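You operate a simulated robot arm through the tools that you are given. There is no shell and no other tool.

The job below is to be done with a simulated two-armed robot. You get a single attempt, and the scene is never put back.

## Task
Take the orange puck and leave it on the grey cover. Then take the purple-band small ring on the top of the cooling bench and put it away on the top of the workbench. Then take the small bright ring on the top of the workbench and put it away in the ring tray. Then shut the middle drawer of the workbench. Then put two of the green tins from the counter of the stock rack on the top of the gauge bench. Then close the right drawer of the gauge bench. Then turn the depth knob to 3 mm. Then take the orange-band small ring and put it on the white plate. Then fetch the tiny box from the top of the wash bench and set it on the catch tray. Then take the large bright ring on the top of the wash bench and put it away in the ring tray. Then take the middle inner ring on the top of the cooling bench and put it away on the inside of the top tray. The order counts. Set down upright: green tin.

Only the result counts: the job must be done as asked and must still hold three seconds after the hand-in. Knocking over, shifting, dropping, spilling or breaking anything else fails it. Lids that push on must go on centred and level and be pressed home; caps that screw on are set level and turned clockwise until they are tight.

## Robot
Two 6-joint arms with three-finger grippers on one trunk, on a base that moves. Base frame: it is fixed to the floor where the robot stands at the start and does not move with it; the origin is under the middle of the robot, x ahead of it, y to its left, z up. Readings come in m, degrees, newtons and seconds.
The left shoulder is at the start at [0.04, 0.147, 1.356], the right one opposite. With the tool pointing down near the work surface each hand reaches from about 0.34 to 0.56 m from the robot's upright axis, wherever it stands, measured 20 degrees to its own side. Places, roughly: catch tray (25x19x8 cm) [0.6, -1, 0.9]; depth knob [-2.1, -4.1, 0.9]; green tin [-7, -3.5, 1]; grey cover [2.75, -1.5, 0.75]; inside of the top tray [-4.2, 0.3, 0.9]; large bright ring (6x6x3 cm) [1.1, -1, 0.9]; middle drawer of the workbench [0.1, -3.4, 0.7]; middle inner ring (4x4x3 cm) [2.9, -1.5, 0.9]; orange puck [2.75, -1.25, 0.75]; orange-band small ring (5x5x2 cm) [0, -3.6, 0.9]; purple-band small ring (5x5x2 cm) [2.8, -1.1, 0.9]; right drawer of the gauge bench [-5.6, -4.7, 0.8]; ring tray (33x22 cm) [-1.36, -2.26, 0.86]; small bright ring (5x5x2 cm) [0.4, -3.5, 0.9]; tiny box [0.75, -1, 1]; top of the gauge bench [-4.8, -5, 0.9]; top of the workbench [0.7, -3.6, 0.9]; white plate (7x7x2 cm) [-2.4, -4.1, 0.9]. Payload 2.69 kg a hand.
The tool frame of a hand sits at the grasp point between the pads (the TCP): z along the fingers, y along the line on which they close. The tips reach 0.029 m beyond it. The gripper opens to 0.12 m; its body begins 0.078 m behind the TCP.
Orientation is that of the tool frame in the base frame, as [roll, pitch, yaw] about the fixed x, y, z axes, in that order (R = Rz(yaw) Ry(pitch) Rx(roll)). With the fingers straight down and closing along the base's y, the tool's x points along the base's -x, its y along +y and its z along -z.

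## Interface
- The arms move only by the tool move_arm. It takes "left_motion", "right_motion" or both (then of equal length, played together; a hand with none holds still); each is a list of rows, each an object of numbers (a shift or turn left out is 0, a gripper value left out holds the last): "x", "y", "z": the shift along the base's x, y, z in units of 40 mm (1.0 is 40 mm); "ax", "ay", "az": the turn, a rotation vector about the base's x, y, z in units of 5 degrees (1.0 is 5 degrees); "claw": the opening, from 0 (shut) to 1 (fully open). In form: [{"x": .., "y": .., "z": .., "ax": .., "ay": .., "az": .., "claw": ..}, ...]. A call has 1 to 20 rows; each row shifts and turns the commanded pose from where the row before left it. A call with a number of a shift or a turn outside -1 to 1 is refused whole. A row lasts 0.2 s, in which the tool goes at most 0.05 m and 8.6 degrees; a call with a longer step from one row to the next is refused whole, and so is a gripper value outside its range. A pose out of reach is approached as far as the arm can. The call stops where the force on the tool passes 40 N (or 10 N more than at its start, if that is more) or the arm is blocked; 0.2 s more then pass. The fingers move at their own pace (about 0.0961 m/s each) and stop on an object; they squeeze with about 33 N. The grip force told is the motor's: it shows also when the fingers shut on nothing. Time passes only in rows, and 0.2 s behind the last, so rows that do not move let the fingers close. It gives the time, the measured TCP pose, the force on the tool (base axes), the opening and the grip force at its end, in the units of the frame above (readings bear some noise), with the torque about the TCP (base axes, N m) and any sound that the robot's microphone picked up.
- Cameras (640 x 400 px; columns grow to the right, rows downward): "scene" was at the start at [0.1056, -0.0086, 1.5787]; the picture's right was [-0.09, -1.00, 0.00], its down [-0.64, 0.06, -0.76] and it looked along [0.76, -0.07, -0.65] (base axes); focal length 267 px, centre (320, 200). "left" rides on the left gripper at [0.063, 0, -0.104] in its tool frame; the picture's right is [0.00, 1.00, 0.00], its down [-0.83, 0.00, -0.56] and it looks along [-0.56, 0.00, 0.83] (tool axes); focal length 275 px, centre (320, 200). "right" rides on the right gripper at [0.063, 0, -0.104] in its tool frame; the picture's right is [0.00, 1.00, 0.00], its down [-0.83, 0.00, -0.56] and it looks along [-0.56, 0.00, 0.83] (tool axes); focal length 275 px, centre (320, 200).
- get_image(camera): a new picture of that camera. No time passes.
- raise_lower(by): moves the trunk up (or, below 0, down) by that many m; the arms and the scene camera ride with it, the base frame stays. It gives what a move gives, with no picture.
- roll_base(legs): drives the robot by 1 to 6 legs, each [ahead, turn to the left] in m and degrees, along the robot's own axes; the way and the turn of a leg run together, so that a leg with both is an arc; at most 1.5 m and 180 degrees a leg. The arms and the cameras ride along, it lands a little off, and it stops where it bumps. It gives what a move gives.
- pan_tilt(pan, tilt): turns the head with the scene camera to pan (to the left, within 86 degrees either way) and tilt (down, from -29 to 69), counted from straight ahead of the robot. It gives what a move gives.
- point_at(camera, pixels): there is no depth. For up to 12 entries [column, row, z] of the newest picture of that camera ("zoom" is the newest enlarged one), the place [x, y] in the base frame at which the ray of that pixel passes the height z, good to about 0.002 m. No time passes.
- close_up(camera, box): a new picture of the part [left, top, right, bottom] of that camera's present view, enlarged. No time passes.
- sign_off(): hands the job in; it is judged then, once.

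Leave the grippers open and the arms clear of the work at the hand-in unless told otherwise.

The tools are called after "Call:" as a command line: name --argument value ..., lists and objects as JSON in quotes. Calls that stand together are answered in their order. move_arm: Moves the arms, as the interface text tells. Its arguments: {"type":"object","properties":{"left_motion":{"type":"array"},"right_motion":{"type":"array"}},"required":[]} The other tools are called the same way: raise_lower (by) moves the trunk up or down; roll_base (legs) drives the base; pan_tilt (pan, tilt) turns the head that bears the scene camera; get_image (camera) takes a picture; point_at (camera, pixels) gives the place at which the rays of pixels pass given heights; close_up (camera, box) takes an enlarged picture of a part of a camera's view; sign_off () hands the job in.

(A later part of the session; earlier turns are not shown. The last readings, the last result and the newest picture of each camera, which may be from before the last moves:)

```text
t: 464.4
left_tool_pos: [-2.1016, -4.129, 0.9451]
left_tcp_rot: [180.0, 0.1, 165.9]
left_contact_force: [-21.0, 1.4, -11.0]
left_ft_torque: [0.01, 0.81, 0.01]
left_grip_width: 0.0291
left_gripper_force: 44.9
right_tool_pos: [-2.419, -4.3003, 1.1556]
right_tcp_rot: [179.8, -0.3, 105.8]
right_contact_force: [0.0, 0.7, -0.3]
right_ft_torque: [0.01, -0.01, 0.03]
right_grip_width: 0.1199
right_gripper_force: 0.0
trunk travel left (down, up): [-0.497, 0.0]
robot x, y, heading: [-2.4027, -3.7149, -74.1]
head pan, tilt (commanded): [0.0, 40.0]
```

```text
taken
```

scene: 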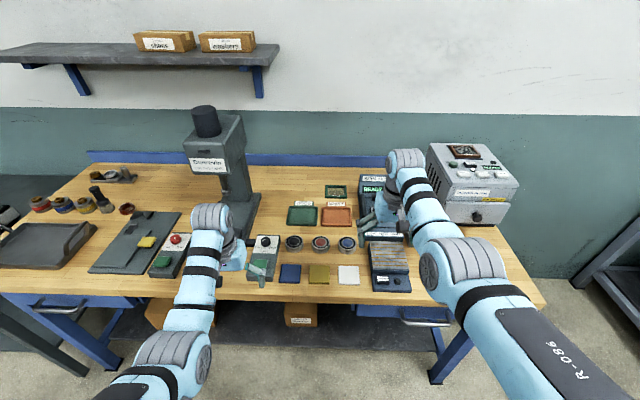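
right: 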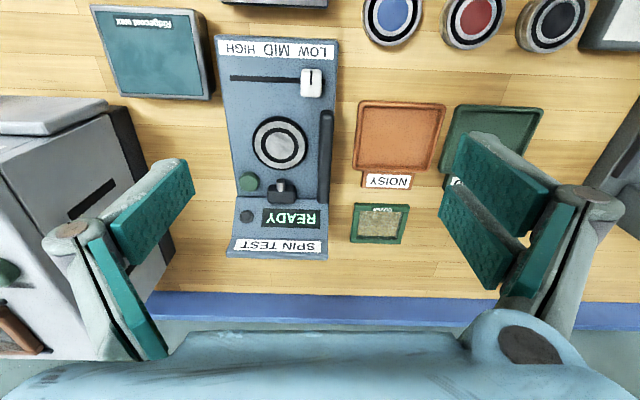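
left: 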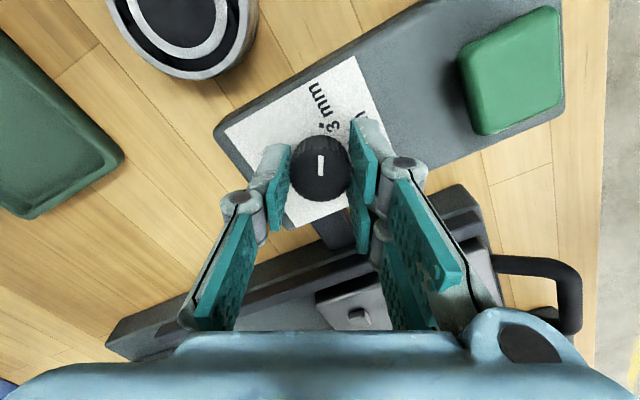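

The pointer now aims at the 3 mm dot. I open the hand and rise to check the reading.

Call:
move_arm --left_motion '[{"claw": 0.45}, {"claw": 0.45}, {"claw": 0.45}, {"z": 0.6}, {"z": 0.6}, {"z": 0.4}]'

Call:
get_image --camera "left"

Call:
close_up --camera "left" --box '[250, 50, 400, 190]'

```text
t: 465.8
left_tool_pos: [-2.1022, -4.1276, 1.0089]
left_tcp_rot: [-180.0, 0.1, 165.8]
left_contact_force: [-0.4, -0.1, 0.2]
left_ft_torque: [-0.02, 0.02, 0.02]
left_grip_width: 0.054
left_gripper_force: 0.0
right_tool_pos: [-2.4161, -4.299, 1.1544]
right_tcp_rot: [-180.0, -0.3, 105.8]
right_contact_force: [0.0, -0.9, -0.5]
right_ft_torque: [0.01, 0.02, 0.01]
right_grip_width: 0.1198
right_gripper_force: 0.1
trunk travel left (down, up): [-0.497, 0.0]
robot x, y, heading: [-2.4013, -3.7128, -74.5]
head pan, tilt (commanded): [0.0, 40.0]
```

```text
taken
```

left: 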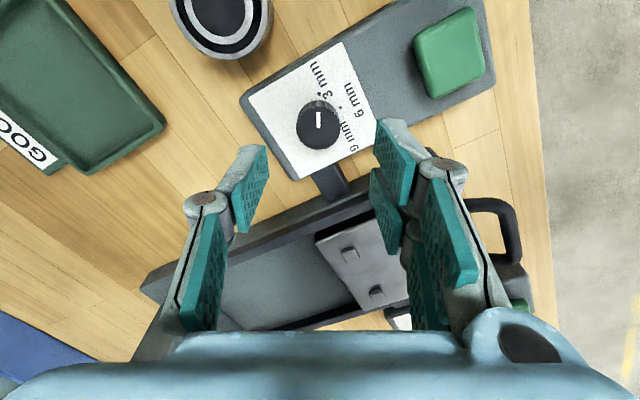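

```text
2.86 times, centred on (325, 120) of left
```

zoom: 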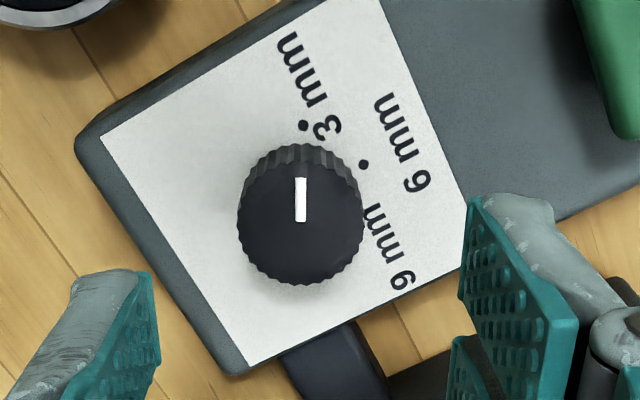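

The pointer is exactly at the 3 mm dot. I turn the left tool back by −60°, raise it, and measure the white plate.

Call:
move_arm --left_motion '[{"az": -1, "z": 0.5}, {"az": -1, "z": 0.5}, {"az": -1}, {"az": -1}, {"az": -1}, {"az": -1}, {"az": -1}, {"az": -1}, {"az": -1}, {"az": -1}, {"az": -1}, {"az": -1, "claw": 1}]'

Call:
roll_base --legs '[[-0.25, 0]]'

Call:
pan_tilt --pan 0 --tilt 45

Call:
get_image --camera "scene"

Call:
get_image --camera "left"

```text
t: 468.4
left_tool_pos: [-2.0973, -4.1409, 1.0357]
left_tcp_rot: [-179.9, -0.1, 105.7]
left_contact_force: [-0.3, 0.2, 0.5]
left_ft_torque: [0.01, 0.0, 0.03]
left_grip_width: 0.1165
left_gripper_force: 0.0
left hand out of reach, approached as far as the arm can: row 1, 2
right_tool_pos: [-2.4162, -4.3003, 1.1558]
right_tcp_rot: [180.0, -0.4, 105.7]
right_contact_force: [0.1, -0.1, 0.4]
right_ft_torque: [0.0, 0.02, 0.01]
right_grip_width: 0.1199
right_gripper_force: 0.0
trunk travel left (down, up): [-0.497, 0.0]
robot x, y, heading: [-2.4058, -3.7148, -74.4]
head pan, tilt (commanded): [0.0, 40.0]
```

```text
t: 470.2
left_tool_pos: [-2.1635, -3.9076, 1.0344]
left_tcp_rot: [-180.0, -0.1, 105.6]
left_contact_force: [-0.1, -0.7, -0.6]
left_ft_torque: [0.02, 0.05, 0.02]
left_grip_width: 0.1199
left_gripper_force: 0.1
right_tool_pos: [-2.4826, -4.0645, 1.1529]
right_tcp_rot: [180.0, -0.4, 105.6]
right_contact_force: [0.7, -0.8, -0.5]
right_ft_torque: [0.07, 0.05, 0.01]
right_grip_width: 0.1197
right_gripper_force: 0.0
trunk travel left (down, up): [-0.497, 0.0]
robot x, y, heading: [-2.4693, -3.4763, -74.7]
head pan, tilt (commanded): [0.0, 40.0]
```

```text
t: 470.8
left_tool_pos: [-2.1646, -3.905, 1.036]
left_tcp_rot: [-179.8, 0.0, 105.6]
left_contact_force: [-0.4, 0.3, 0.3]
left_ft_torque: [0.06, 0.01, 0.0]
left_grip_width: 0.1199
left_gripper_force: 0.1
right_tool_pos: [-2.4838, -4.0625, 1.1538]
right_tcp_rot: [180.0, -0.4, 105.5]
right_contact_force: [0.6, -0.5, 0.4]
right_ft_torque: [0.03, -0.02, -0.01]
right_grip_width: 0.1199
right_gripper_force: 0.1
trunk travel left (down, up): [-0.497, 0.0]
robot x, y, heading: [-2.4699, -3.4718, -74.4]
head pan, tilt (commanded): [0.0, 45.0]
```

```text
taken
```

scene: 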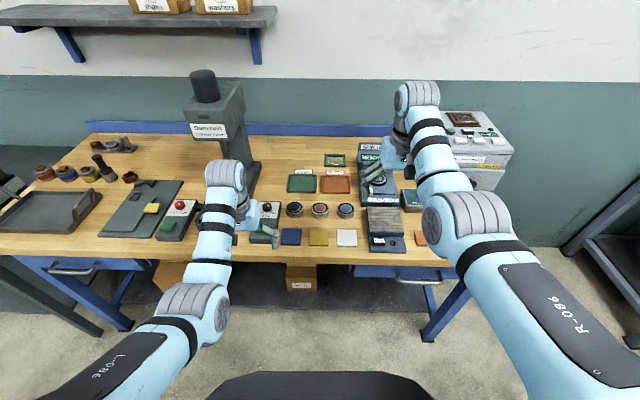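

```text
taken
```

left: 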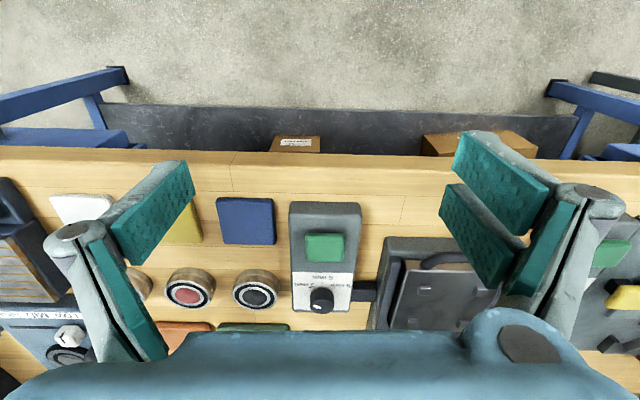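

White plate: scene (347,238), left cam (85,208). I triangulate it.

Call:
point_at --camera "scene" --pixels '[[347, 238, 0.86], [347, 238, 0.88], [347, 238, 0.9], [358, 231, 0.88], [337, 231, 0.88], [358, 246, 0.88], [300, 262, 0.87]]'

Call:
point_at --camera "left" --pixels '[[83, 209, 0.86], [83, 209, 0.88], [83, 209, 0.9], [300, 158, 0.87]]'

Call:
close_up --camera "scene" --box '[260, 180, 440, 270]'

```text
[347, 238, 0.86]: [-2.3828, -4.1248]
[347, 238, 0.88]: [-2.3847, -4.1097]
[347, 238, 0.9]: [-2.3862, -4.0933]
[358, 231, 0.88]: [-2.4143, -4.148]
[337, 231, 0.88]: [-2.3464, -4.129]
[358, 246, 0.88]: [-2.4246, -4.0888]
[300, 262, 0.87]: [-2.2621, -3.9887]
```

```text
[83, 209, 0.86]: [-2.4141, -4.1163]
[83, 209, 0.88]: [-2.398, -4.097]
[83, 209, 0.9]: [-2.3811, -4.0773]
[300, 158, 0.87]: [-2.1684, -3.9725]
```

```text
3.56 times, centred on (350, 225) of scene
```

zoom: 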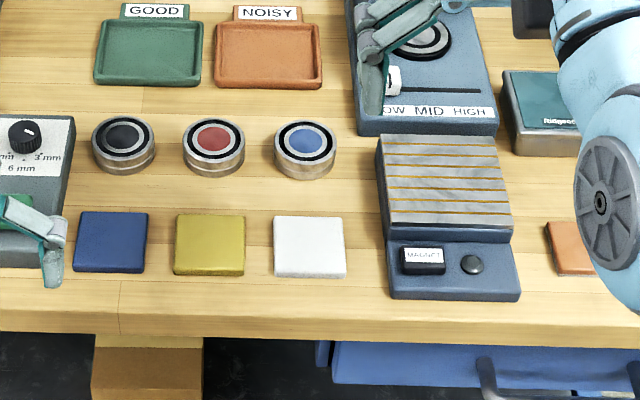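

White plate centre ≈ (−2.388,−4.10), top ~0.885. Now I fetch the orange-band ring: drive 2.5 m east to the workbench.

Call:
roll_base --legs '[[0, 89.4], [1.5, 0], [1.0, 0], [0, -90]]'

Call:
pan_tilt --pan 0 --tilt 45

Call:
get_image --camera "scene"

Call:
get_image --camera "right"

```text
t: 490.6
left_tool_pos: [0.2363, -3.1275, 1.0364]
left_tcp_rot: [-179.9, 0.0, 109.5]
left_contact_force: [0.0, 0.0, 0.3]
left_ft_torque: [0.0, 0.0, -0.01]
left_grip_width: 0.1201
left_gripper_force: 0.0
right_tool_pos: [-0.0704, -3.3045, 1.1552]
right_tcp_rot: [180.0, -0.3, 109.4]
right_contact_force: [0.5, -0.9, -0.5]
right_ft_torque: [-0.02, 0.03, 0.0]
right_grip_width: 0.1199
right_gripper_force: 0.0
trunk travel left (down, up): [-0.497, 0.0]
robot x, y, heading: [-0.0957, -2.7174, -70.5]
head pan, tilt (commanded): [0.0, 45.0]
```

```text
t: 491.2
left_tool_pos: [0.2363, -3.1265, 1.0359]
left_tcp_rot: [-179.9, -0.1, 109.5]
left_contact_force: [-0.7, -0.1, -0.1]
left_ft_torque: [0.0, 0.0, 0.01]
left_grip_width: 0.1199
left_gripper_force: 0.0
right_tool_pos: [-0.0707, -3.3051, 1.1551]
right_tcp_rot: [179.9, -0.3, 109.3]
right_contact_force: [-0.3, -0.4, 0.6]
right_ft_torque: [0.02, -0.01, 0.0]
right_grip_width: 0.1202
right_gripper_force: 0.0
trunk travel left (down, up): [-0.497, 0.0]
robot x, y, heading: [-0.0992, -2.7214, -70.5]
head pan, tilt (commanded): [0.0, 45.0]
```

```text
taken
```

scene: 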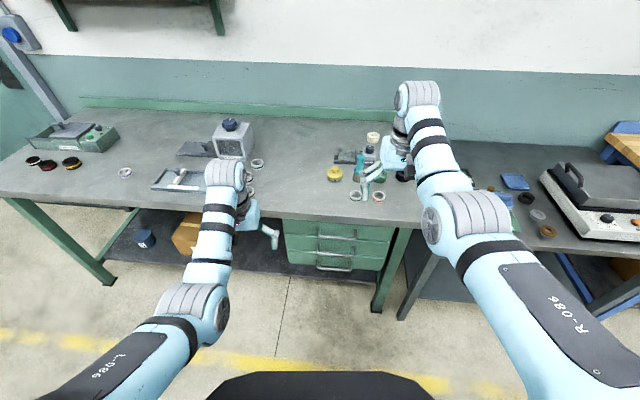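

```text
taken
```

right: 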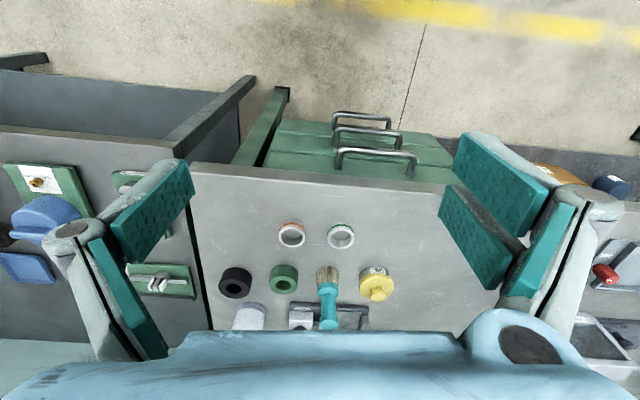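

Orange-band ring at right cam (292,235), green-band at (341,236). I locate them at z≈0.89.

Call:
point_at --camera "right" --pixels '[[292, 236, 0.895], [341, 237, 0.895], [236, 283, 0.89], [284, 278, 0.89], [292, 236, 0.885]]'

Call:
point_at --camera "scene" --pixels '[[378, 196, 0.89], [356, 196, 0.89]]'

Call:
close_up --camera "right" --box '[200, 190, 420, 330]'

```text
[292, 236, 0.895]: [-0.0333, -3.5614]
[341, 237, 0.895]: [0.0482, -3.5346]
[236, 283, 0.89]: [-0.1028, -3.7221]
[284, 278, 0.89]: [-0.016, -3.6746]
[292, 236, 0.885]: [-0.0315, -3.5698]
```

```text
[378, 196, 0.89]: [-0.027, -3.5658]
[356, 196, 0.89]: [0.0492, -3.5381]
```

```text
2.86 times, centred on (310, 260) of right
```

zoom: 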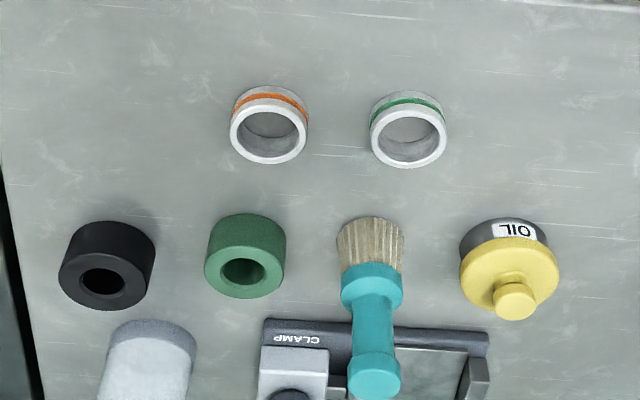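

Orange ring (−0.032,−3.565); the green neighbour is 85 mm away. I turn right 3° and drive forward 0.33 m, then narrow the right gripper to 56 mm.

Call:
roll_base --legs '[[0, -3], [0.33, 0]]'

Call:
move_arm --right_motion '[{"claw": 0.48, "z": -0.9}, {"z": -0.9}, {"z": -0.6}]'

Call:
get_image --camera "right"

Call:
get_image --camera "left"

```text
t: 493.9
left_tool_pos: [0.309, -3.46, 1.0389]
left_tcp_rot: [-180.0, 0.3, 106.5]
left_contact_force: [0.1, 0.6, -0.3]
left_ft_torque: [-0.01, 0.0, 0.02]
left_grip_width: 0.1198
left_gripper_force: 0.0
right_tool_pos: [-0.0079, -3.6227, 1.158]
right_tcp_rot: [179.9, -0.1, 106.4]
right_contact_force: [0.1, 0.5, -0.4]
right_ft_torque: [-0.02, -0.03, -0.01]
right_grip_width: 0.1201
right_gripper_force: 0.1
trunk travel left (down, up): [-0.497, 0.0]
robot x, y, heading: [-0.0041, -3.0429, -73.7]
head pan, tilt (commanded): [0.0, 45.0]
```

```text
t: 494.6
left_tool_pos: [0.3101, -3.463, 1.0369]
left_tcp_rot: [-180.0, 0.0, 106.5]
left_contact_force: [-0.2, 0.7, -0.5]
left_ft_torque: [0.0, 0.02, 0.01]
left_grip_width: 0.1198
left_gripper_force: 0.0
right_tool_pos: [-0.0063, -3.6261, 1.0598]
right_tcp_rot: [180.0, -0.3, 106.5]
right_contact_force: [-0.8, -0.6, -0.1]
right_ft_torque: [0.01, 0.01, 0.0]
right_grip_width: 0.0575
right_gripper_force: 0.0
trunk travel left (down, up): [-0.497, 0.0]
robot x, y, heading: [-0.0023, -3.0427, -73.2]
head pan, tilt (commanded): [0.0, 45.0]
```

```text
taken
```

right: 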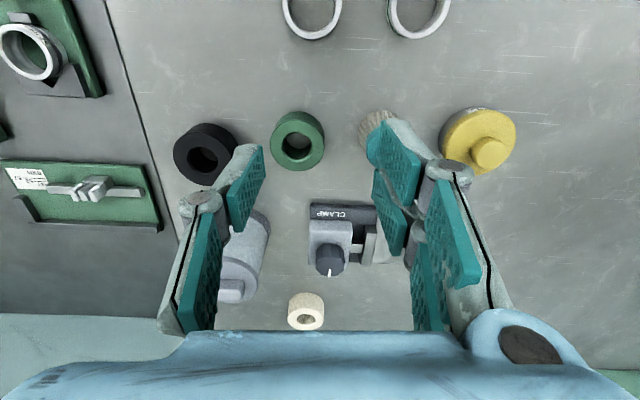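

```text
taken
```

left: 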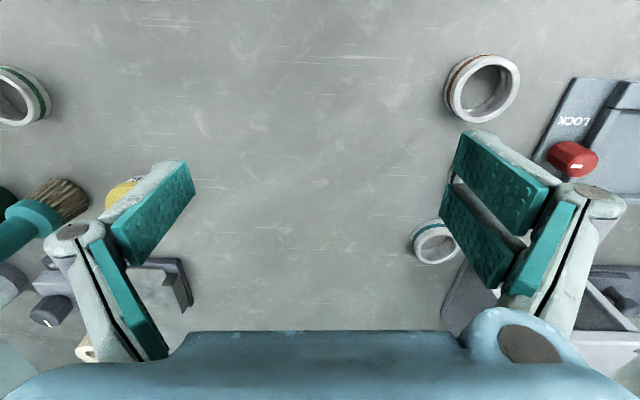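

The hand is 66 mm beyond the ring; I back the base 66 mm.

Call:
roll_base --legs '[[-0.066, 0]]'

Call:
get_image --camera "right"

```text
t: 495.6
left_tool_pos: [0.2946, -3.4101, 1.0309]
left_tcp_rot: [180.0, -0.6, 106.7]
left_contact_force: [-0.2, -0.1, -0.1]
left_ft_torque: [0.11, 0.05, 0.02]
left_grip_width: 0.1198
left_gripper_force: 0.1
right_tool_pos: [-0.0214, -3.5723, 1.0534]
right_tcp_rot: [179.9, -0.9, 106.5]
right_contact_force: [0.9, -1.5, -0.6]
right_ft_torque: [0.1, 0.02, 0.0]
right_grip_width: 0.0574
right_gripper_force: 0.0
trunk travel left (down, up): [-0.497, 0.0]
robot x, y, heading: [-0.0226, -2.9754, -73.5]
head pan, tilt (commanded): [0.0, 45.0]
```

```text
taken
```

right: 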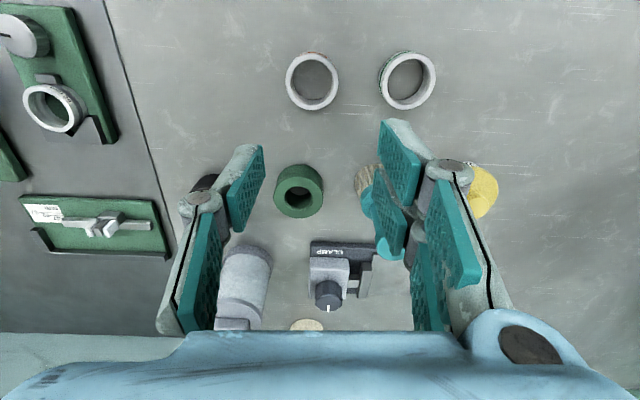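

Ring at (312,81). I compute its offset from the TCP.

Call:
point_at --camera "right" --pixels '[[313, 82, 0.895], [286, 82, 0.895], [340, 82, 0.895], [407, 81, 0.895]]'

Call:
move_arm --right_motion '[{}]'

```text
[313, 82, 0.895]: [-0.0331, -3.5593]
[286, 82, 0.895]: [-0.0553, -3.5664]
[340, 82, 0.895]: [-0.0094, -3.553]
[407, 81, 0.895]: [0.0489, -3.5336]
```

```text
t: 496.1
left_tool_pos: [0.2903, -3.3945, 1.0399]
left_tcp_rot: [-180.0, 0.3, 106.6]
left_contact_force: [-0.1, 0.4, 0.3]
left_ft_torque: [-0.04, 0.0, -0.02]
left_grip_width: 0.1201
left_gripper_force: 0.1
right_tool_pos: [-0.0255, -3.5582, 1.063]
right_tcp_rot: [-179.9, 0.0, 106.6]
right_contact_force: [-0.4, 0.2, 0.9]
right_ft_torque: [-0.05, -0.02, 0.02]
right_grip_width: 0.0576
right_gripper_force: 0.1
trunk travel left (down, up): [-0.497, 0.0]
robot x, y, heading: [-0.0176, -2.9793, -73.5]
head pan, tilt (commanded): [0.0, 45.0]
```

After settling, TCP is (−0.0255,−3.558); the ring is ~(−0.0325,−3.563). I adjust and lower to ~0.94.

Call:
move_arm --right_motion '[{"x": -0.17, "y": -0.12}, {"z": -0.8}, {"z": -0.8}, {"z": -0.8}, {"z": -0.6}]'

Call:
get_image --camera "right"

Call:
point_at --camera "right" --pixels '[[320, 130, 0.895]]'

```text
t: 497.2
left_tool_pos: [0.2913, -3.3993, 1.0375]
left_tcp_rot: [180.0, 0.2, 106.6]
left_contact_force: [-0.7, 0.1, 0.1]
left_ft_torque: [0.01, 0.01, 0.01]
left_grip_width: 0.1199
left_gripper_force: 0.1
right_tool_pos: [-0.0411, -3.5379, 0.9479]
right_tcp_rot: [-180.0, -0.1, 106.5]
right_contact_force: [-0.3, -0.6, -0.6]
right_ft_torque: [-0.04, -0.02, -0.01]
right_grip_width: 0.0577
right_gripper_force: 0.1
right hand out of reach, approached as far as the arm can: row 2, 3, 4, 5
trunk travel left (down, up): [-0.497, 0.0]
robot x, y, heading: [-0.0223, -2.9793, -73.3]
head pan, tilt (commanded): [0.0, 45.0]
```

```text
taken
```

right: 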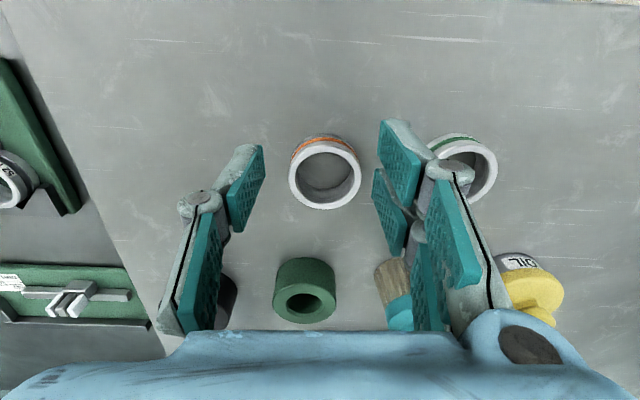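

```text
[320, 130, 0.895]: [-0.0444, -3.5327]
```

The hand drifted back ~26 mm. I move the base forward 26 mm and use the trunk for the rest.

Call:
roll_base --legs '[[0.026, 0]]'

Call:
move_arm --right_motion '[{}]'

Call:
get_image --camera "right"

Call:
point_at --camera "right" --pixels '[[322, 150, 0.895], [322, 160, 0.895]]'

```text
t: 498.1
left_tool_pos: [0.297, -3.4205, 1.0399]
left_tcp_rot: [-180.0, 0.4, 106.6]
left_contact_force: [-0.4, 0.5, 1.1]
left_ft_torque: [-0.07, -0.02, 0.01]
left_grip_width: 0.12
left_gripper_force: 0.0
right_tool_pos: [-0.0365, -3.5583, 0.9506]
right_tcp_rot: [179.9, 0.0, 106.6]
right_contact_force: [-0.1, 0.2, 0.2]
right_ft_torque: [-0.07, 0.0, 0.02]
right_grip_width: 0.0575
right_gripper_force: 0.0
trunk travel left (down, up): [-0.497, 0.0]
robot x, y, heading: [-0.0101, -3.0038, -73.3]
head pan, tilt (commanded): [0.0, 45.0]
```

```text
t: 498.5
left_tool_pos: [0.3001, -3.4287, 1.0349]
left_tcp_rot: [-180.0, -0.2, 106.5]
left_contact_force: [0.4, -1.2, -0.1]
left_ft_torque: [0.06, 0.0, 0.0]
left_grip_width: 0.1199
left_gripper_force: 0.1
right_tool_pos: [-0.0342, -3.5665, 0.9442]
right_tcp_rot: [179.9, -0.6, 106.6]
right_contact_force: [0.7, -0.3, -0.6]
right_ft_torque: [0.01, 0.03, -0.01]
right_grip_width: 0.0574
right_gripper_force: 0.0
trunk travel left (down, up): [-0.497, 0.0]
robot x, y, heading: [-0.0132, -3.0029, -73.7]
head pan, tilt (commanded): [0.0, 45.0]
```

```text
taken
```

right: 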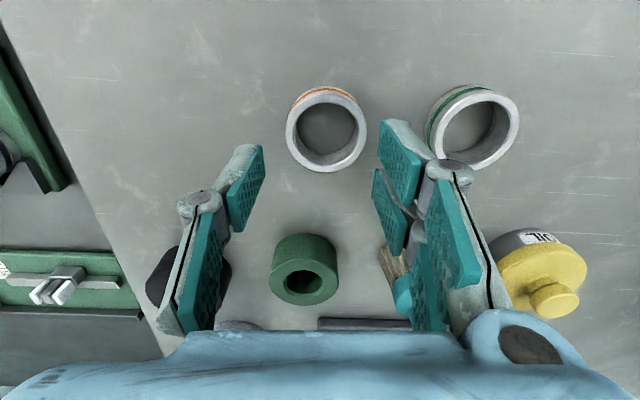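

```text
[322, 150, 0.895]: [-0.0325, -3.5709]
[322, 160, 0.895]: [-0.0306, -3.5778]
```

I let it settle and re-read.

Call:
move_arm --right_motion '[{}, {}]'

Call:
get_image --camera "right"

Call:
point_at --camera "right" --pixels '[[326, 130, 0.895], [326, 140, 0.895]]'

```text
t: 499.1
left_tool_pos: [0.2984, -3.4265, 1.0368]
left_tcp_rot: [179.9, 0.1, 106.6]
left_contact_force: [0.4, -0.1, -0.4]
left_ft_torque: [0.02, 0.0, 0.0]
left_grip_width: 0.1202
left_gripper_force: 0.0
right_tool_pos: [-0.0341, -3.5639, 0.9469]
right_tcp_rot: [180.0, -0.3, 106.4]
right_contact_force: [0.7, -1.1, -0.6]
right_ft_torque: [0.0, 0.01, 0.01]
right_grip_width: 0.0575
right_gripper_force: 0.1
trunk travel left (down, up): [-0.497, 0.0]
robot x, y, heading: [-0.0109, -3.0029, -73.5]
head pan, tilt (commanded): [0.0, 45.0]
```

```text
taken
```

right: 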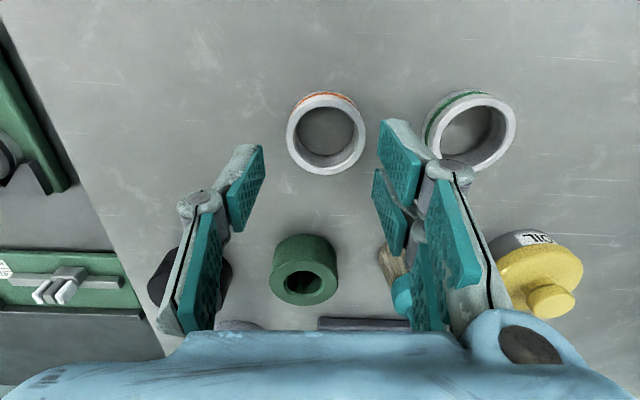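

```text
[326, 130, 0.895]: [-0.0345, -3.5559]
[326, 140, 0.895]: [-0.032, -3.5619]
```

The ring is centred within 6 mm. I check the upright brush beside my finger pair before lowering.

Call:
point_at --camera "right" --pixels '[[388, 255, 0.88], [400, 295, 0.95], [400, 295, 0.98], [303, 240, 0.9]]'

Call:
close_up --camera "scene" --box '[300, 100, 460, 220]'

```text
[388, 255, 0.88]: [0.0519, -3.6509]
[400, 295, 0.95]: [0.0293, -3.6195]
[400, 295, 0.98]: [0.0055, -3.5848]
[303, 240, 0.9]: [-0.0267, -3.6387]
```

```text
3.33 times, centred on (380, 160) of scene
```

zoom: 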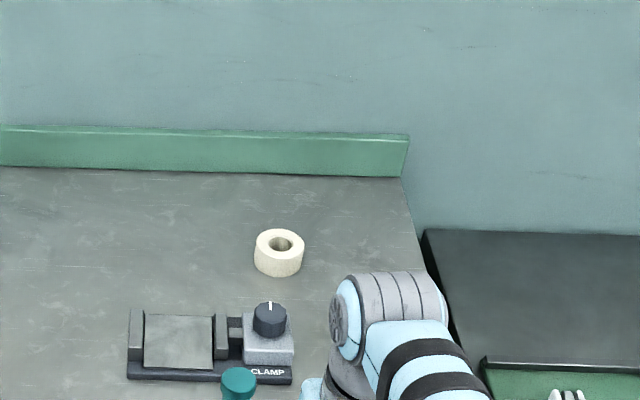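

The brush is ~8 cm away. I lower the trunk 36 mm and close on the ring.

Call:
raise_lower --by -0.035

Call:
get_image --camera "right"

```text
t: 499.9
left_tool_pos: [0.2984, -3.4262, 1.0015]
left_tcp_rot: [180.0, 0.0, 106.7]
left_contact_force: [0.0, 0.6, -0.1]
left_ft_torque: [-0.01, 0.01, 0.0]
left_grip_width: 0.12
left_gripper_force: 0.1
right_tool_pos: [-0.0333, -3.5631, 0.9128]
right_tcp_rot: [-180.0, -0.3, 106.5]
right_contact_force: [0.4, 1.4, 0.6]
right_ft_torque: [-0.01, -0.01, -0.02]
right_grip_width: 0.0577
right_gripper_force: 0.1
trunk travel left (down, up): [-0.462, 0.035]
robot x, y, heading: [-0.0109, -3.003, -73.3]
head pan, tilt (commanded): [0.0, 45.0]
```

```text
taken
```

right: 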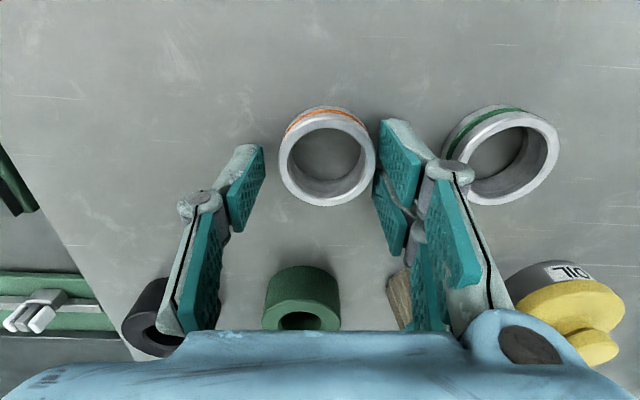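

The ring is between the pads, and the green ring is just outside. I close now (moves away from it).

Call:
move_arm --right_motion '[{"claw": 0.2}, {"claw": 0.2}, {"claw": 0.2}]'

Call:
raise_lower --by 0.035

Call:
move_arm --right_motion '[{"z": 0.8}, {"z": 0.8}, {"z": 0.8}]'

Call:
get_image --camera "right"

```text
t: 500.7
left_tool_pos: [0.2972, -3.425, 1.0024]
left_tcp_rot: [-179.9, 0.1, 106.6]
left_contact_force: [-0.3, 0.1, 0.5]
left_ft_torque: [0.01, -0.01, 0.01]
left_grip_width: 0.1199
left_gripper_force: 0.0
right_tool_pos: [-0.0336, -3.5636, 0.9146]
right_tcp_rot: [180.0, -0.3, 106.5]
right_contact_force: [-0.4, 0.3, 1.1]
right_ft_torque: [-0.03, 0.05, 0.0]
right_grip_width: 0.0461
right_gripper_force: 33.0
trunk travel left (down, up): [-0.462, 0.035]
robot x, y, heading: [-0.0094, -3.0047, -73.3]
head pan, tilt (commanded): [0.0, 45.0]
```

```text
t: 501.4
left_tool_pos: [0.2983, -3.4241, 1.0378]
left_tcp_rot: [179.9, -0.1, 106.6]
left_contact_force: [-0.1, 0.7, 0.3]
left_ft_torque: [0.01, -0.01, 0.01]
left_grip_width: 0.1198
left_gripper_force: 0.1
right_tool_pos: [-0.0346, -3.5631, 0.9482]
right_tcp_rot: [180.0, -0.4, 106.5]
right_contact_force: [0.0, 0.6, -1.3]
right_ft_torque: [0.0, 0.03, -0.02]
right_grip_width: 0.046
right_gripper_force: 32.8
trunk travel left (down, up): [-0.497, 0.0]
robot x, y, heading: [-0.015, -3.0014, -73.6]
head pan, tilt (commanded): [0.0, 45.0]
```

```text
t: 502.2
left_tool_pos: [0.298, -3.4254, 1.0362]
left_tcp_rot: [-179.9, 0.0, 106.5]
left_contact_force: [0.2, -0.3, 0.6]
left_ft_torque: [0.01, 0.0, 0.03]
left_grip_width: 0.12
left_gripper_force: 0.1
right_tool_pos: [-0.0329, -3.5635, 1.0437]
right_tcp_rot: [-179.9, -0.5, 106.4]
right_contact_force: [0.9, -0.9, -0.5]
right_ft_torque: [0.01, 0.0, 0.02]
right_grip_width: 0.0459
right_gripper_force: 33.2
trunk travel left (down, up): [-0.497, 0.0]
robot x, y, heading: [-0.0094, -3.002, -73.4]
head pan, tilt (commanded): [0.0, 45.0]
```

```text
taken
```

right: 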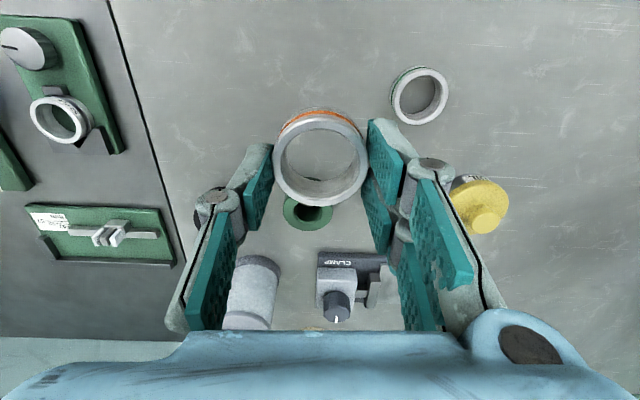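

Orange-band ring held. I back off and drive back west to the white plate (2.4 m), then face the wooden bench.

Call:
roll_base --legs '[[-0.3, 0], [0, -90.3], [1.4, 0], [0.995, 0], [0, 88.7]]'

Call:
get_image --camera "scene"

Call:
get_image --camera "right"

```text
t: 523.4
left_tool_pos: [-2.1467, -3.827, 1.0372]
left_tcp_rot: [-180.0, 0.0, 103.5]
left_contact_force: [-0.8, -0.5, -0.1]
left_ft_torque: [-0.01, 0.0, 0.0]
left_grip_width: 0.1201
left_gripper_force: 0.0
right_tool_pos: [-2.4868, -3.9486, 1.0435]
right_tcp_rot: [-179.9, -0.3, 103.4]
right_contact_force: [0.6, 0.0, -0.8]
right_ft_torque: [0.01, 0.0, 0.03]
right_grip_width: 0.0459
right_gripper_force: 32.7
trunk travel left (down, up): [-0.497, 0.0]
robot x, y, heading: [-2.4379, -3.3884, -76.6]
head pan, tilt (commanded): [0.0, 45.0]
```

```text
taken
```

scene: 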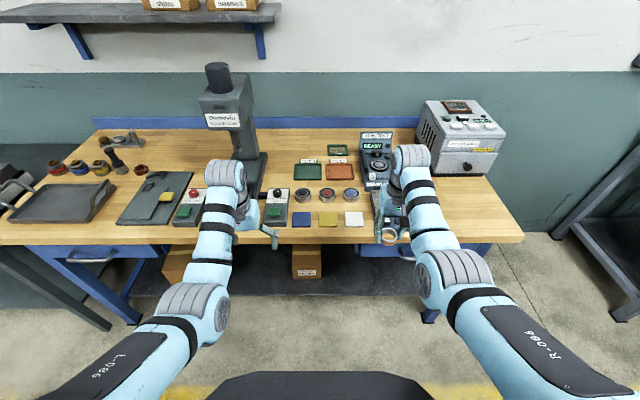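

```text
taken
```

right: 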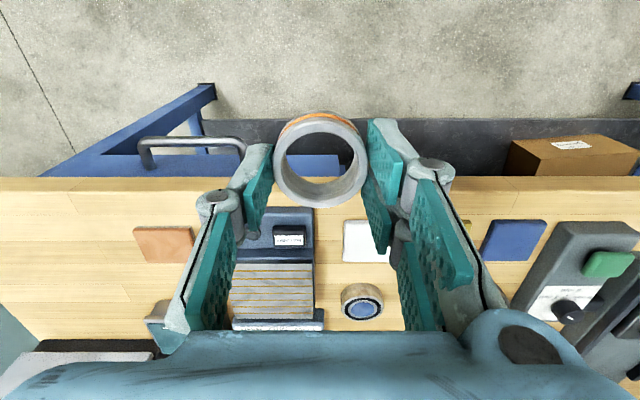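

Plate is 0.70 m ahead, 0.116 m right. I turn left 5° and go forward 0.185 m; then check.

Call:
roll_base --legs '[[0, 4.9], [0.185, 0]]'

Call:
move_arm --right_motion '[{}, {}]'

Call:
get_image --camera "right"

Call:
get_image --camera "scene"

```text
t: 525.4
left_tool_pos: [-2.053, -3.9737, 1.0384]
left_tcp_rot: [-179.9, 0.2, 108.3]
left_contact_force: [-0.5, 1.0, -0.1]
left_ft_torque: [-0.05, 0.03, 0.0]
left_grip_width: 0.12
left_gripper_force: 0.0
right_tool_pos: [-2.3808, -4.1218, 1.0454]
right_tcp_rot: [-180.0, -0.2, 108.3]
right_contact_force: [0.1, 0.6, -0.5]
right_ft_torque: [-0.08, 0.02, 0.01]
right_grip_width: 0.0459
right_gripper_force: 33.3
trunk travel left (down, up): [-0.497, 0.0]
robot x, y, heading: [-2.3754, -3.564, -71.5]
head pan, tilt (commanded): [0.0, 45.0]
```

```text
t: 526.0
left_tool_pos: [-2.0526, -3.9755, 1.0373]
left_tcp_rot: [-179.9, 0.1, 108.3]
left_contact_force: [-0.5, 0.8, 0.2]
left_ft_torque: [-0.02, 0.01, 0.0]
left_grip_width: 0.1202
left_gripper_force: 0.1
right_tool_pos: [-2.3809, -4.1255, 1.0447]
right_tcp_rot: [180.0, -0.3, 108.3]
right_contact_force: [0.1, 1.0, -0.1]
right_ft_torque: [-0.03, 0.04, -0.02]
right_grip_width: 0.0459
right_gripper_force: 33.2
trunk travel left (down, up): [-0.497, 0.0]
robot x, y, heading: [-2.3771, -3.5669, -71.6]
head pan, tilt (commanded): [0.0, 45.0]
```

```text
taken
```

right: 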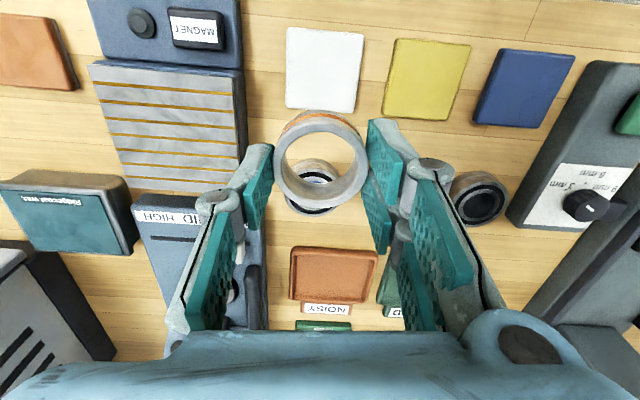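

```text
taken
```

scene: 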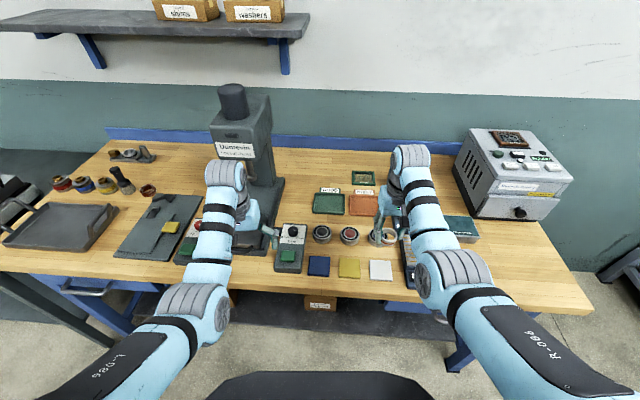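

I measure the plate's corners in the right view.

Call:
point_at --camera "right" --pixels '[[288, 28, 0.885], [364, 38, 0.885], [355, 112, 0.885], [286, 105, 0.885], [323, 70, 0.885]]'

```text
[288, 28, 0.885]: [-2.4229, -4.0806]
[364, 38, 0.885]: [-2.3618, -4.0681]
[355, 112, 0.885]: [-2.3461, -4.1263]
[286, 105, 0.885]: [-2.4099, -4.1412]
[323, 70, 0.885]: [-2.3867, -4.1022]
```

Plate centre (−2.386,−4.1035). I lower the right arm (it drifts back as it goes down) and check.

Call:
move_arm --right_motion '[{"z": -0.8}, {"z": -0.8}, {"z": -0.7}]'

Call:
get_image --camera "right"

```text
t: 526.8
left_tool_pos: [-2.051, -3.9767, 1.0364]
left_tcp_rot: [179.9, 0.0, 108.2]
left_contact_force: [0.1, -0.3, -0.1]
left_ft_torque: [0.01, -0.03, -0.03]
left_grip_width: 0.12
left_gripper_force: 0.0
right_tool_pos: [-2.3788, -4.1258, 0.9538]
right_tcp_rot: [180.0, -0.3, 108.2]
right_contact_force: [0.4, 0.2, -0.8]
right_ft_torque: [0.01, 0.0, 0.01]
right_grip_width: 0.0457
right_gripper_force: 33.2
trunk travel left (down, up): [-0.497, 0.0]
robot x, y, heading: [-2.3746, -3.5604, -71.6]
head pan, tilt (commanded): [0.0, 45.0]
```

```text
taken
```

right: 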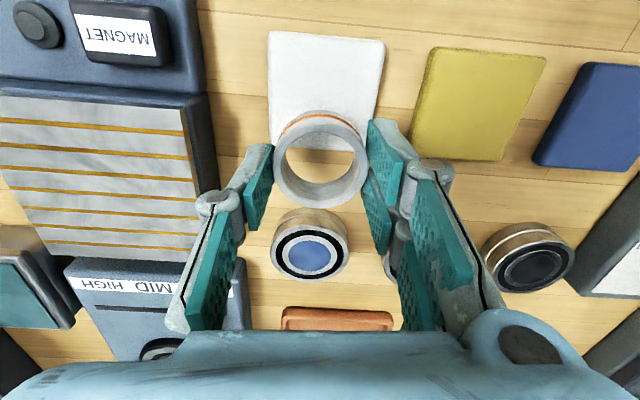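

No drift this time; I move back 23 mm with the arm.

Call:
move_arm --right_motion '[{"x": -0.09, "y": 0.28}, {"x": -0.09, "y": 0.27}]'

Call:
get_image --camera "right"

Call:
point_at --camera "right" --pixels '[[321, 165, 0.94], [321, 175, 0.94]]'

```text
t: 527.4
left_tool_pos: [-2.0517, -3.9768, 1.038]
left_tcp_rot: [-179.9, -0.1, 108.2]
left_contact_force: [0.1, 0.0, 1.1]
left_ft_torque: [-0.02, -0.01, 0.01]
left_grip_width: 0.1202
left_gripper_force: 0.0
right_tool_pos: [-2.3861, -4.103, 0.9511]
right_tcp_rot: [180.0, -0.3, 108.2]
right_contact_force: [-0.3, -0.2, -1.1]
right_ft_torque: [0.03, 0.05, 0.02]
right_grip_width: 0.0459
right_gripper_force: 33.2
trunk travel left (down, up): [-0.497, 0.0]
robot x, y, heading: [-2.3732, -3.5688, -71.5]
head pan, tilt (commanded): [0.0, 45.0]
```

```text
taken
```

right: 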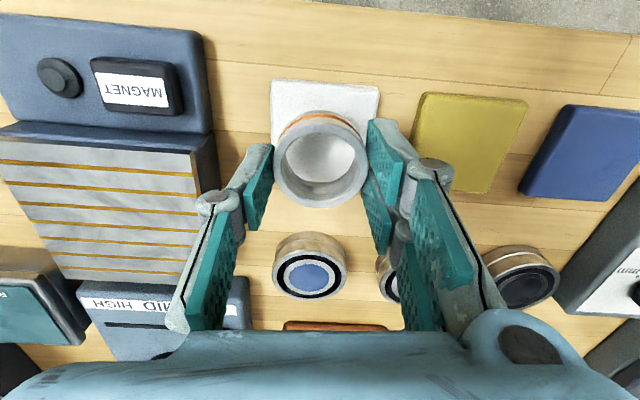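

```text
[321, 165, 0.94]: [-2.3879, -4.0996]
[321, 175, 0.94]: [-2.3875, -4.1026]
```

Centred above the plate. I lower in small steps until contact.

Call:
move_arm --right_motion '[{"x": 0.04, "y": -0.1, "z": -0.4}]'

Call:
move_arm --right_motion '[{"z": -0.12}]'

Call:
move_arm --right_motion '[{"z": -0.1}]'

```text
t: 527.8
left_tool_pos: [-2.0522, -3.977, 1.0365]
left_tcp_rot: [180.0, 0.0, 108.3]
left_contact_force: [-0.3, -0.6, -0.7]
left_ft_torque: [-0.03, 0.0, 0.0]
left_grip_width: 0.12
left_gripper_force: 0.1
right_tool_pos: [-2.3839, -4.1077, 0.936]
right_tcp_rot: [-180.0, -0.2, 108.2]
right_contact_force: [-0.8, -0.1, -1.8]
right_ft_torque: [-0.02, 0.0, -0.01]
right_grip_width: 0.0456
right_gripper_force: 32.4
trunk travel left (down, up): [-0.497, 0.0]
robot x, y, heading: [-2.3802, -3.5645, -71.9]
head pan, tilt (commanded): [0.0, 45.0]
```

```text
t: 528.2
left_tool_pos: [-2.0526, -3.9764, 1.0354]
left_tcp_rot: [179.9, 0.0, 108.2]
left_contact_force: [0.8, 0.9, -0.3]
left_ft_torque: [0.02, 0.03, 0.01]
left_grip_width: 0.1201
left_gripper_force: 0.1
right_tool_pos: [-2.385, -4.1076, 0.9309]
right_tcp_rot: [180.0, -0.3, 108.2]
right_contact_force: [0.2, 0.2, -1.2]
right_ft_torque: [0.02, 0.04, -0.03]
right_grip_width: 0.0456
right_gripper_force: 33.4
trunk travel left (down, up): [-0.497, 0.0]
robot x, y, heading: [-2.3764, -3.5646, -71.8]
head pan, tilt (commanded): [0.0, 45.0]
```

```text
t: 528.6
left_tool_pos: [-2.0519, -3.9772, 1.0369]
left_tcp_rot: [-180.0, 0.0, 108.4]
left_contact_force: [-0.9, 0.1, 0.6]
left_ft_torque: [-0.03, -0.01, 0.0]
left_grip_width: 0.12
left_gripper_force: 0.1
right_tool_pos: [-2.3851, -4.1069, 0.9267]
right_tcp_rot: [-180.0, -0.3, 108.1]
right_contact_force: [0.7, 1.1, -0.8]
right_ft_torque: [0.04, 0.03, -0.01]
right_grip_width: 0.046
right_gripper_force: 32.9
trunk travel left (down, up): [-0.497, 0.0]
robot x, y, heading: [-2.3775, -3.5653, -71.5]
head pan, tilt (commanded): [0.0, 45.0]
```

Call:
move_arm --right_motion '[{"z": -0.08}]'

Call:
move_arm --right_motion '[{"z": -0.08}]'

Call:
get_image --camera "right"

```text
t: 529.0
left_tool_pos: [-2.0518, -3.9752, 1.0378]
left_tcp_rot: [-179.9, 0.1, 108.4]
left_contact_force: [0.5, 0.4, -0.6]
left_ft_torque: [0.0, -0.01, 0.02]
left_grip_width: 0.12
left_gripper_force: 0.1
right_tool_pos: [-2.3838, -4.1071, 0.9265]
right_tcp_rot: [-179.9, 0.1, 108.1]
right_contact_force: [-1.6, -1.5, 19.7]
right_ft_torque: [0.37, 0.09, -0.01]
right_grip_width: 0.046
right_gripper_force: 33.5
trunk travel left (down, up): [-0.497, 0.0]
robot x, y, heading: [-2.3752, -3.5652, -71.7]
head pan, tilt (commanded): [0.0, 45.0]
```

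```text
t: 529.4
left_tool_pos: [-2.0525, -3.9749, 1.0371]
left_tcp_rot: [-179.8, 0.2, 108.2]
left_contact_force: [-0.1, 0.5, -0.5]
left_ft_torque: [0.03, 0.02, -0.04]
left_grip_width: 0.1198
left_gripper_force: 0.0
right_tool_pos: [-2.3849, -4.107, 0.9234]
right_tcp_rot: [-179.9, 0.0, 108.2]
right_contact_force: [-0.7, -4.9, 23.0]
right_ft_torque: [-0.18, 0.02, -0.02]
right_grip_width: 0.0463
right_gripper_force: 32.9
trunk travel left (down, up): [-0.497, 0.0]
robot x, y, heading: [-2.3771, -3.5624, -71.6]
head pan, tilt (commanded): [0.0, 45.0]
```

```text
taken
```

right: 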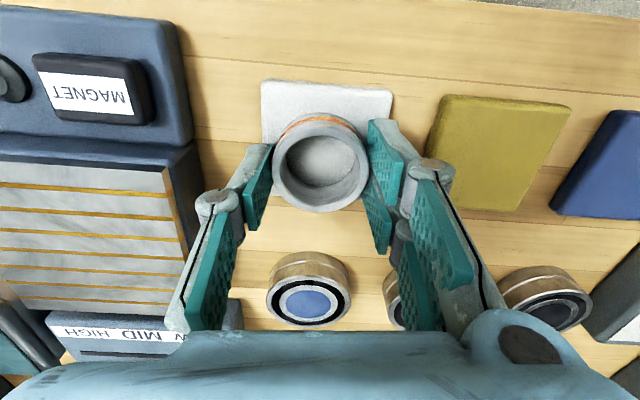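

Contact: the ring rests on the white plate. I ease up 2 mm, open slightly, then rise.

Call:
move_arm --right_motion '[{"z": 0.05}, {"claw": 0.5}, {"claw": 0.5}, {"claw": 0.55}]'

Call:
move_arm --right_motion '[{"z": 0.6}, {"z": 0.8}, {"z": 0.8}]'

Call:
get_image --camera "right"

```text
t: 530.4
left_tool_pos: [-2.0521, -3.9761, 1.0355]
left_tcp_rot: [-179.9, 0.0, 108.4]
left_contact_force: [0.1, 0.0, -0.3]
left_ft_torque: [-0.01, 0.02, 0.0]
left_grip_width: 0.1201
left_gripper_force: 0.1
right_tool_pos: [-2.3844, -4.1087, 0.9243]
right_tcp_rot: [-179.9, -0.4, 108.2]
right_contact_force: [0.0, -0.5, -0.8]
right_ft_torque: [-0.02, 0.02, -0.01]
right_grip_width: 0.066
right_gripper_force: 0.0
trunk travel left (down, up): [-0.497, 0.0]
robot x, y, heading: [-2.3768, -3.5675, -71.8]
head pan, tilt (commanded): [0.0, 45.0]
```

```text
t: 531.2
left_tool_pos: [-2.0535, -3.9775, 1.0358]
left_tcp_rot: [-179.8, 0.0, 108.2]
left_contact_force: [-0.4, 0.3, -0.6]
left_ft_torque: [-0.02, 0.02, 0.02]
left_grip_width: 0.1202
left_gripper_force: 0.0
right_tool_pos: [-2.3862, -4.107, 1.0105]
right_tcp_rot: [180.0, -0.3, 108.1]
right_contact_force: [-0.1, -0.2, 0.3]
right_ft_torque: [0.01, 0.01, 0.02]
right_grip_width: 0.0661
right_gripper_force: 0.0
trunk travel left (down, up): [-0.497, 0.0]
robot x, y, heading: [-2.3811, -3.5659, -71.6]
head pan, tilt (commanded): [0.0, 45.0]
```

```text
taken
```

right: 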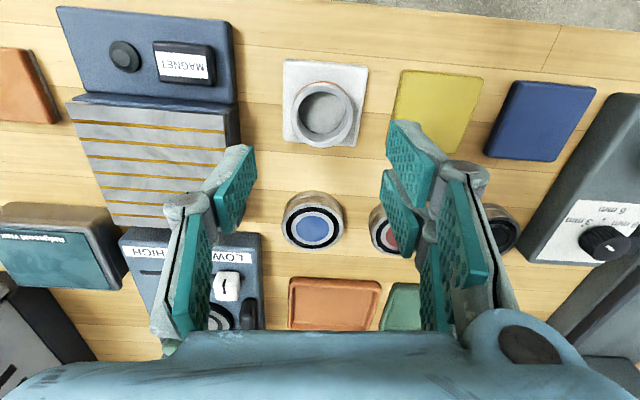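

The orange-band ring sits on the white plate. Next the wash bench. I raise the right hand, back off, and drive east and then north-east to the wash bench's front.

Call:
move_arm --right_motion '[{"z": 0.8, "claw": 1}, {"z": 0.5}]'

Call:
roll_base --legs '[[-0.2, 0], [0, 86.6], [1.4, 0], [1.3, 0], [0, 42], [1.2, 0]]'

Call:
pan_tilt --pan 30 --tilt 35

Call:
get_image --camera "scene"

```text
t: 531.8
left_tool_pos: [-2.0534, -3.9776, 1.037]
left_tcp_rot: [-179.9, 0.1, 108.3]
left_contact_force: [0.5, 0.4, 0.4]
left_ft_torque: [-0.01, -0.01, -0.01]
left_grip_width: 0.12
left_gripper_force: 0.0
right_tool_pos: [-2.388, -4.1062, 1.0626]
right_tcp_rot: [-179.9, -0.3, 108.3]
right_contact_force: [0.6, 0.2, 0.5]
right_ft_torque: [-0.01, -0.01, 0.0]
right_grip_width: 0.12
right_gripper_force: 0.1
trunk travel left (down, up): [-0.497, 0.0]
robot x, y, heading: [-2.3738, -3.5614, -71.6]
head pan, tilt (commanded): [0.0, 45.0]
```

```text
t: 557.6
left_tool_pos: [1.0413, -1.2387, 1.0379]
left_tcp_rot: [-179.9, 0.0, -125.0]
left_contact_force: [-0.7, -0.5, 0.7]
left_ft_torque: [0.03, -0.02, -0.02]
left_grip_width: 0.1198
left_gripper_force: 0.1
right_tool_pos: [1.3463, -1.4298, 1.0618]
right_tcp_rot: [-180.0, -0.2, -125.1]
right_contact_force: [-0.6, 0.2, -0.1]
right_ft_torque: [0.01, 0.03, 0.02]
right_grip_width: 0.1199
right_gripper_force: 0.1
trunk travel left (down, up): [-0.497, 0.0]
robot x, y, heading: [0.9043, -1.7399, 54.9]
head pan, tilt (commanded): [0.0, 45.0]
```

```text
t: 558.6
left_tool_pos: [1.042, -1.2385, 1.0363]
left_tcp_rot: [180.0, 0.0, -125.0]
left_contact_force: [-0.4, -0.3, -0.1]
left_ft_torque: [-0.01, 0.01, 0.02]
left_grip_width: 0.12
left_gripper_force: 0.0
right_tool_pos: [1.3472, -1.4286, 1.0614]
right_tcp_rot: [-179.9, -0.3, -125.1]
right_contact_force: [-0.3, 0.2, -0.9]
right_ft_torque: [-0.01, 0.0, 0.02]
right_grip_width: 0.12
right_gripper_force: 0.2
trunk travel left (down, up): [-0.497, 0.0]
robot x, y, heading: [0.9033, -1.7459, 55.0]
head pan, tilt (commanded): [30.0, 35.0]
```

```text
taken
```

scene: 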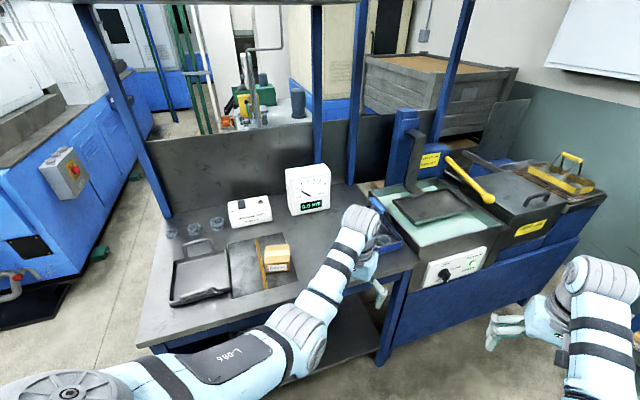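

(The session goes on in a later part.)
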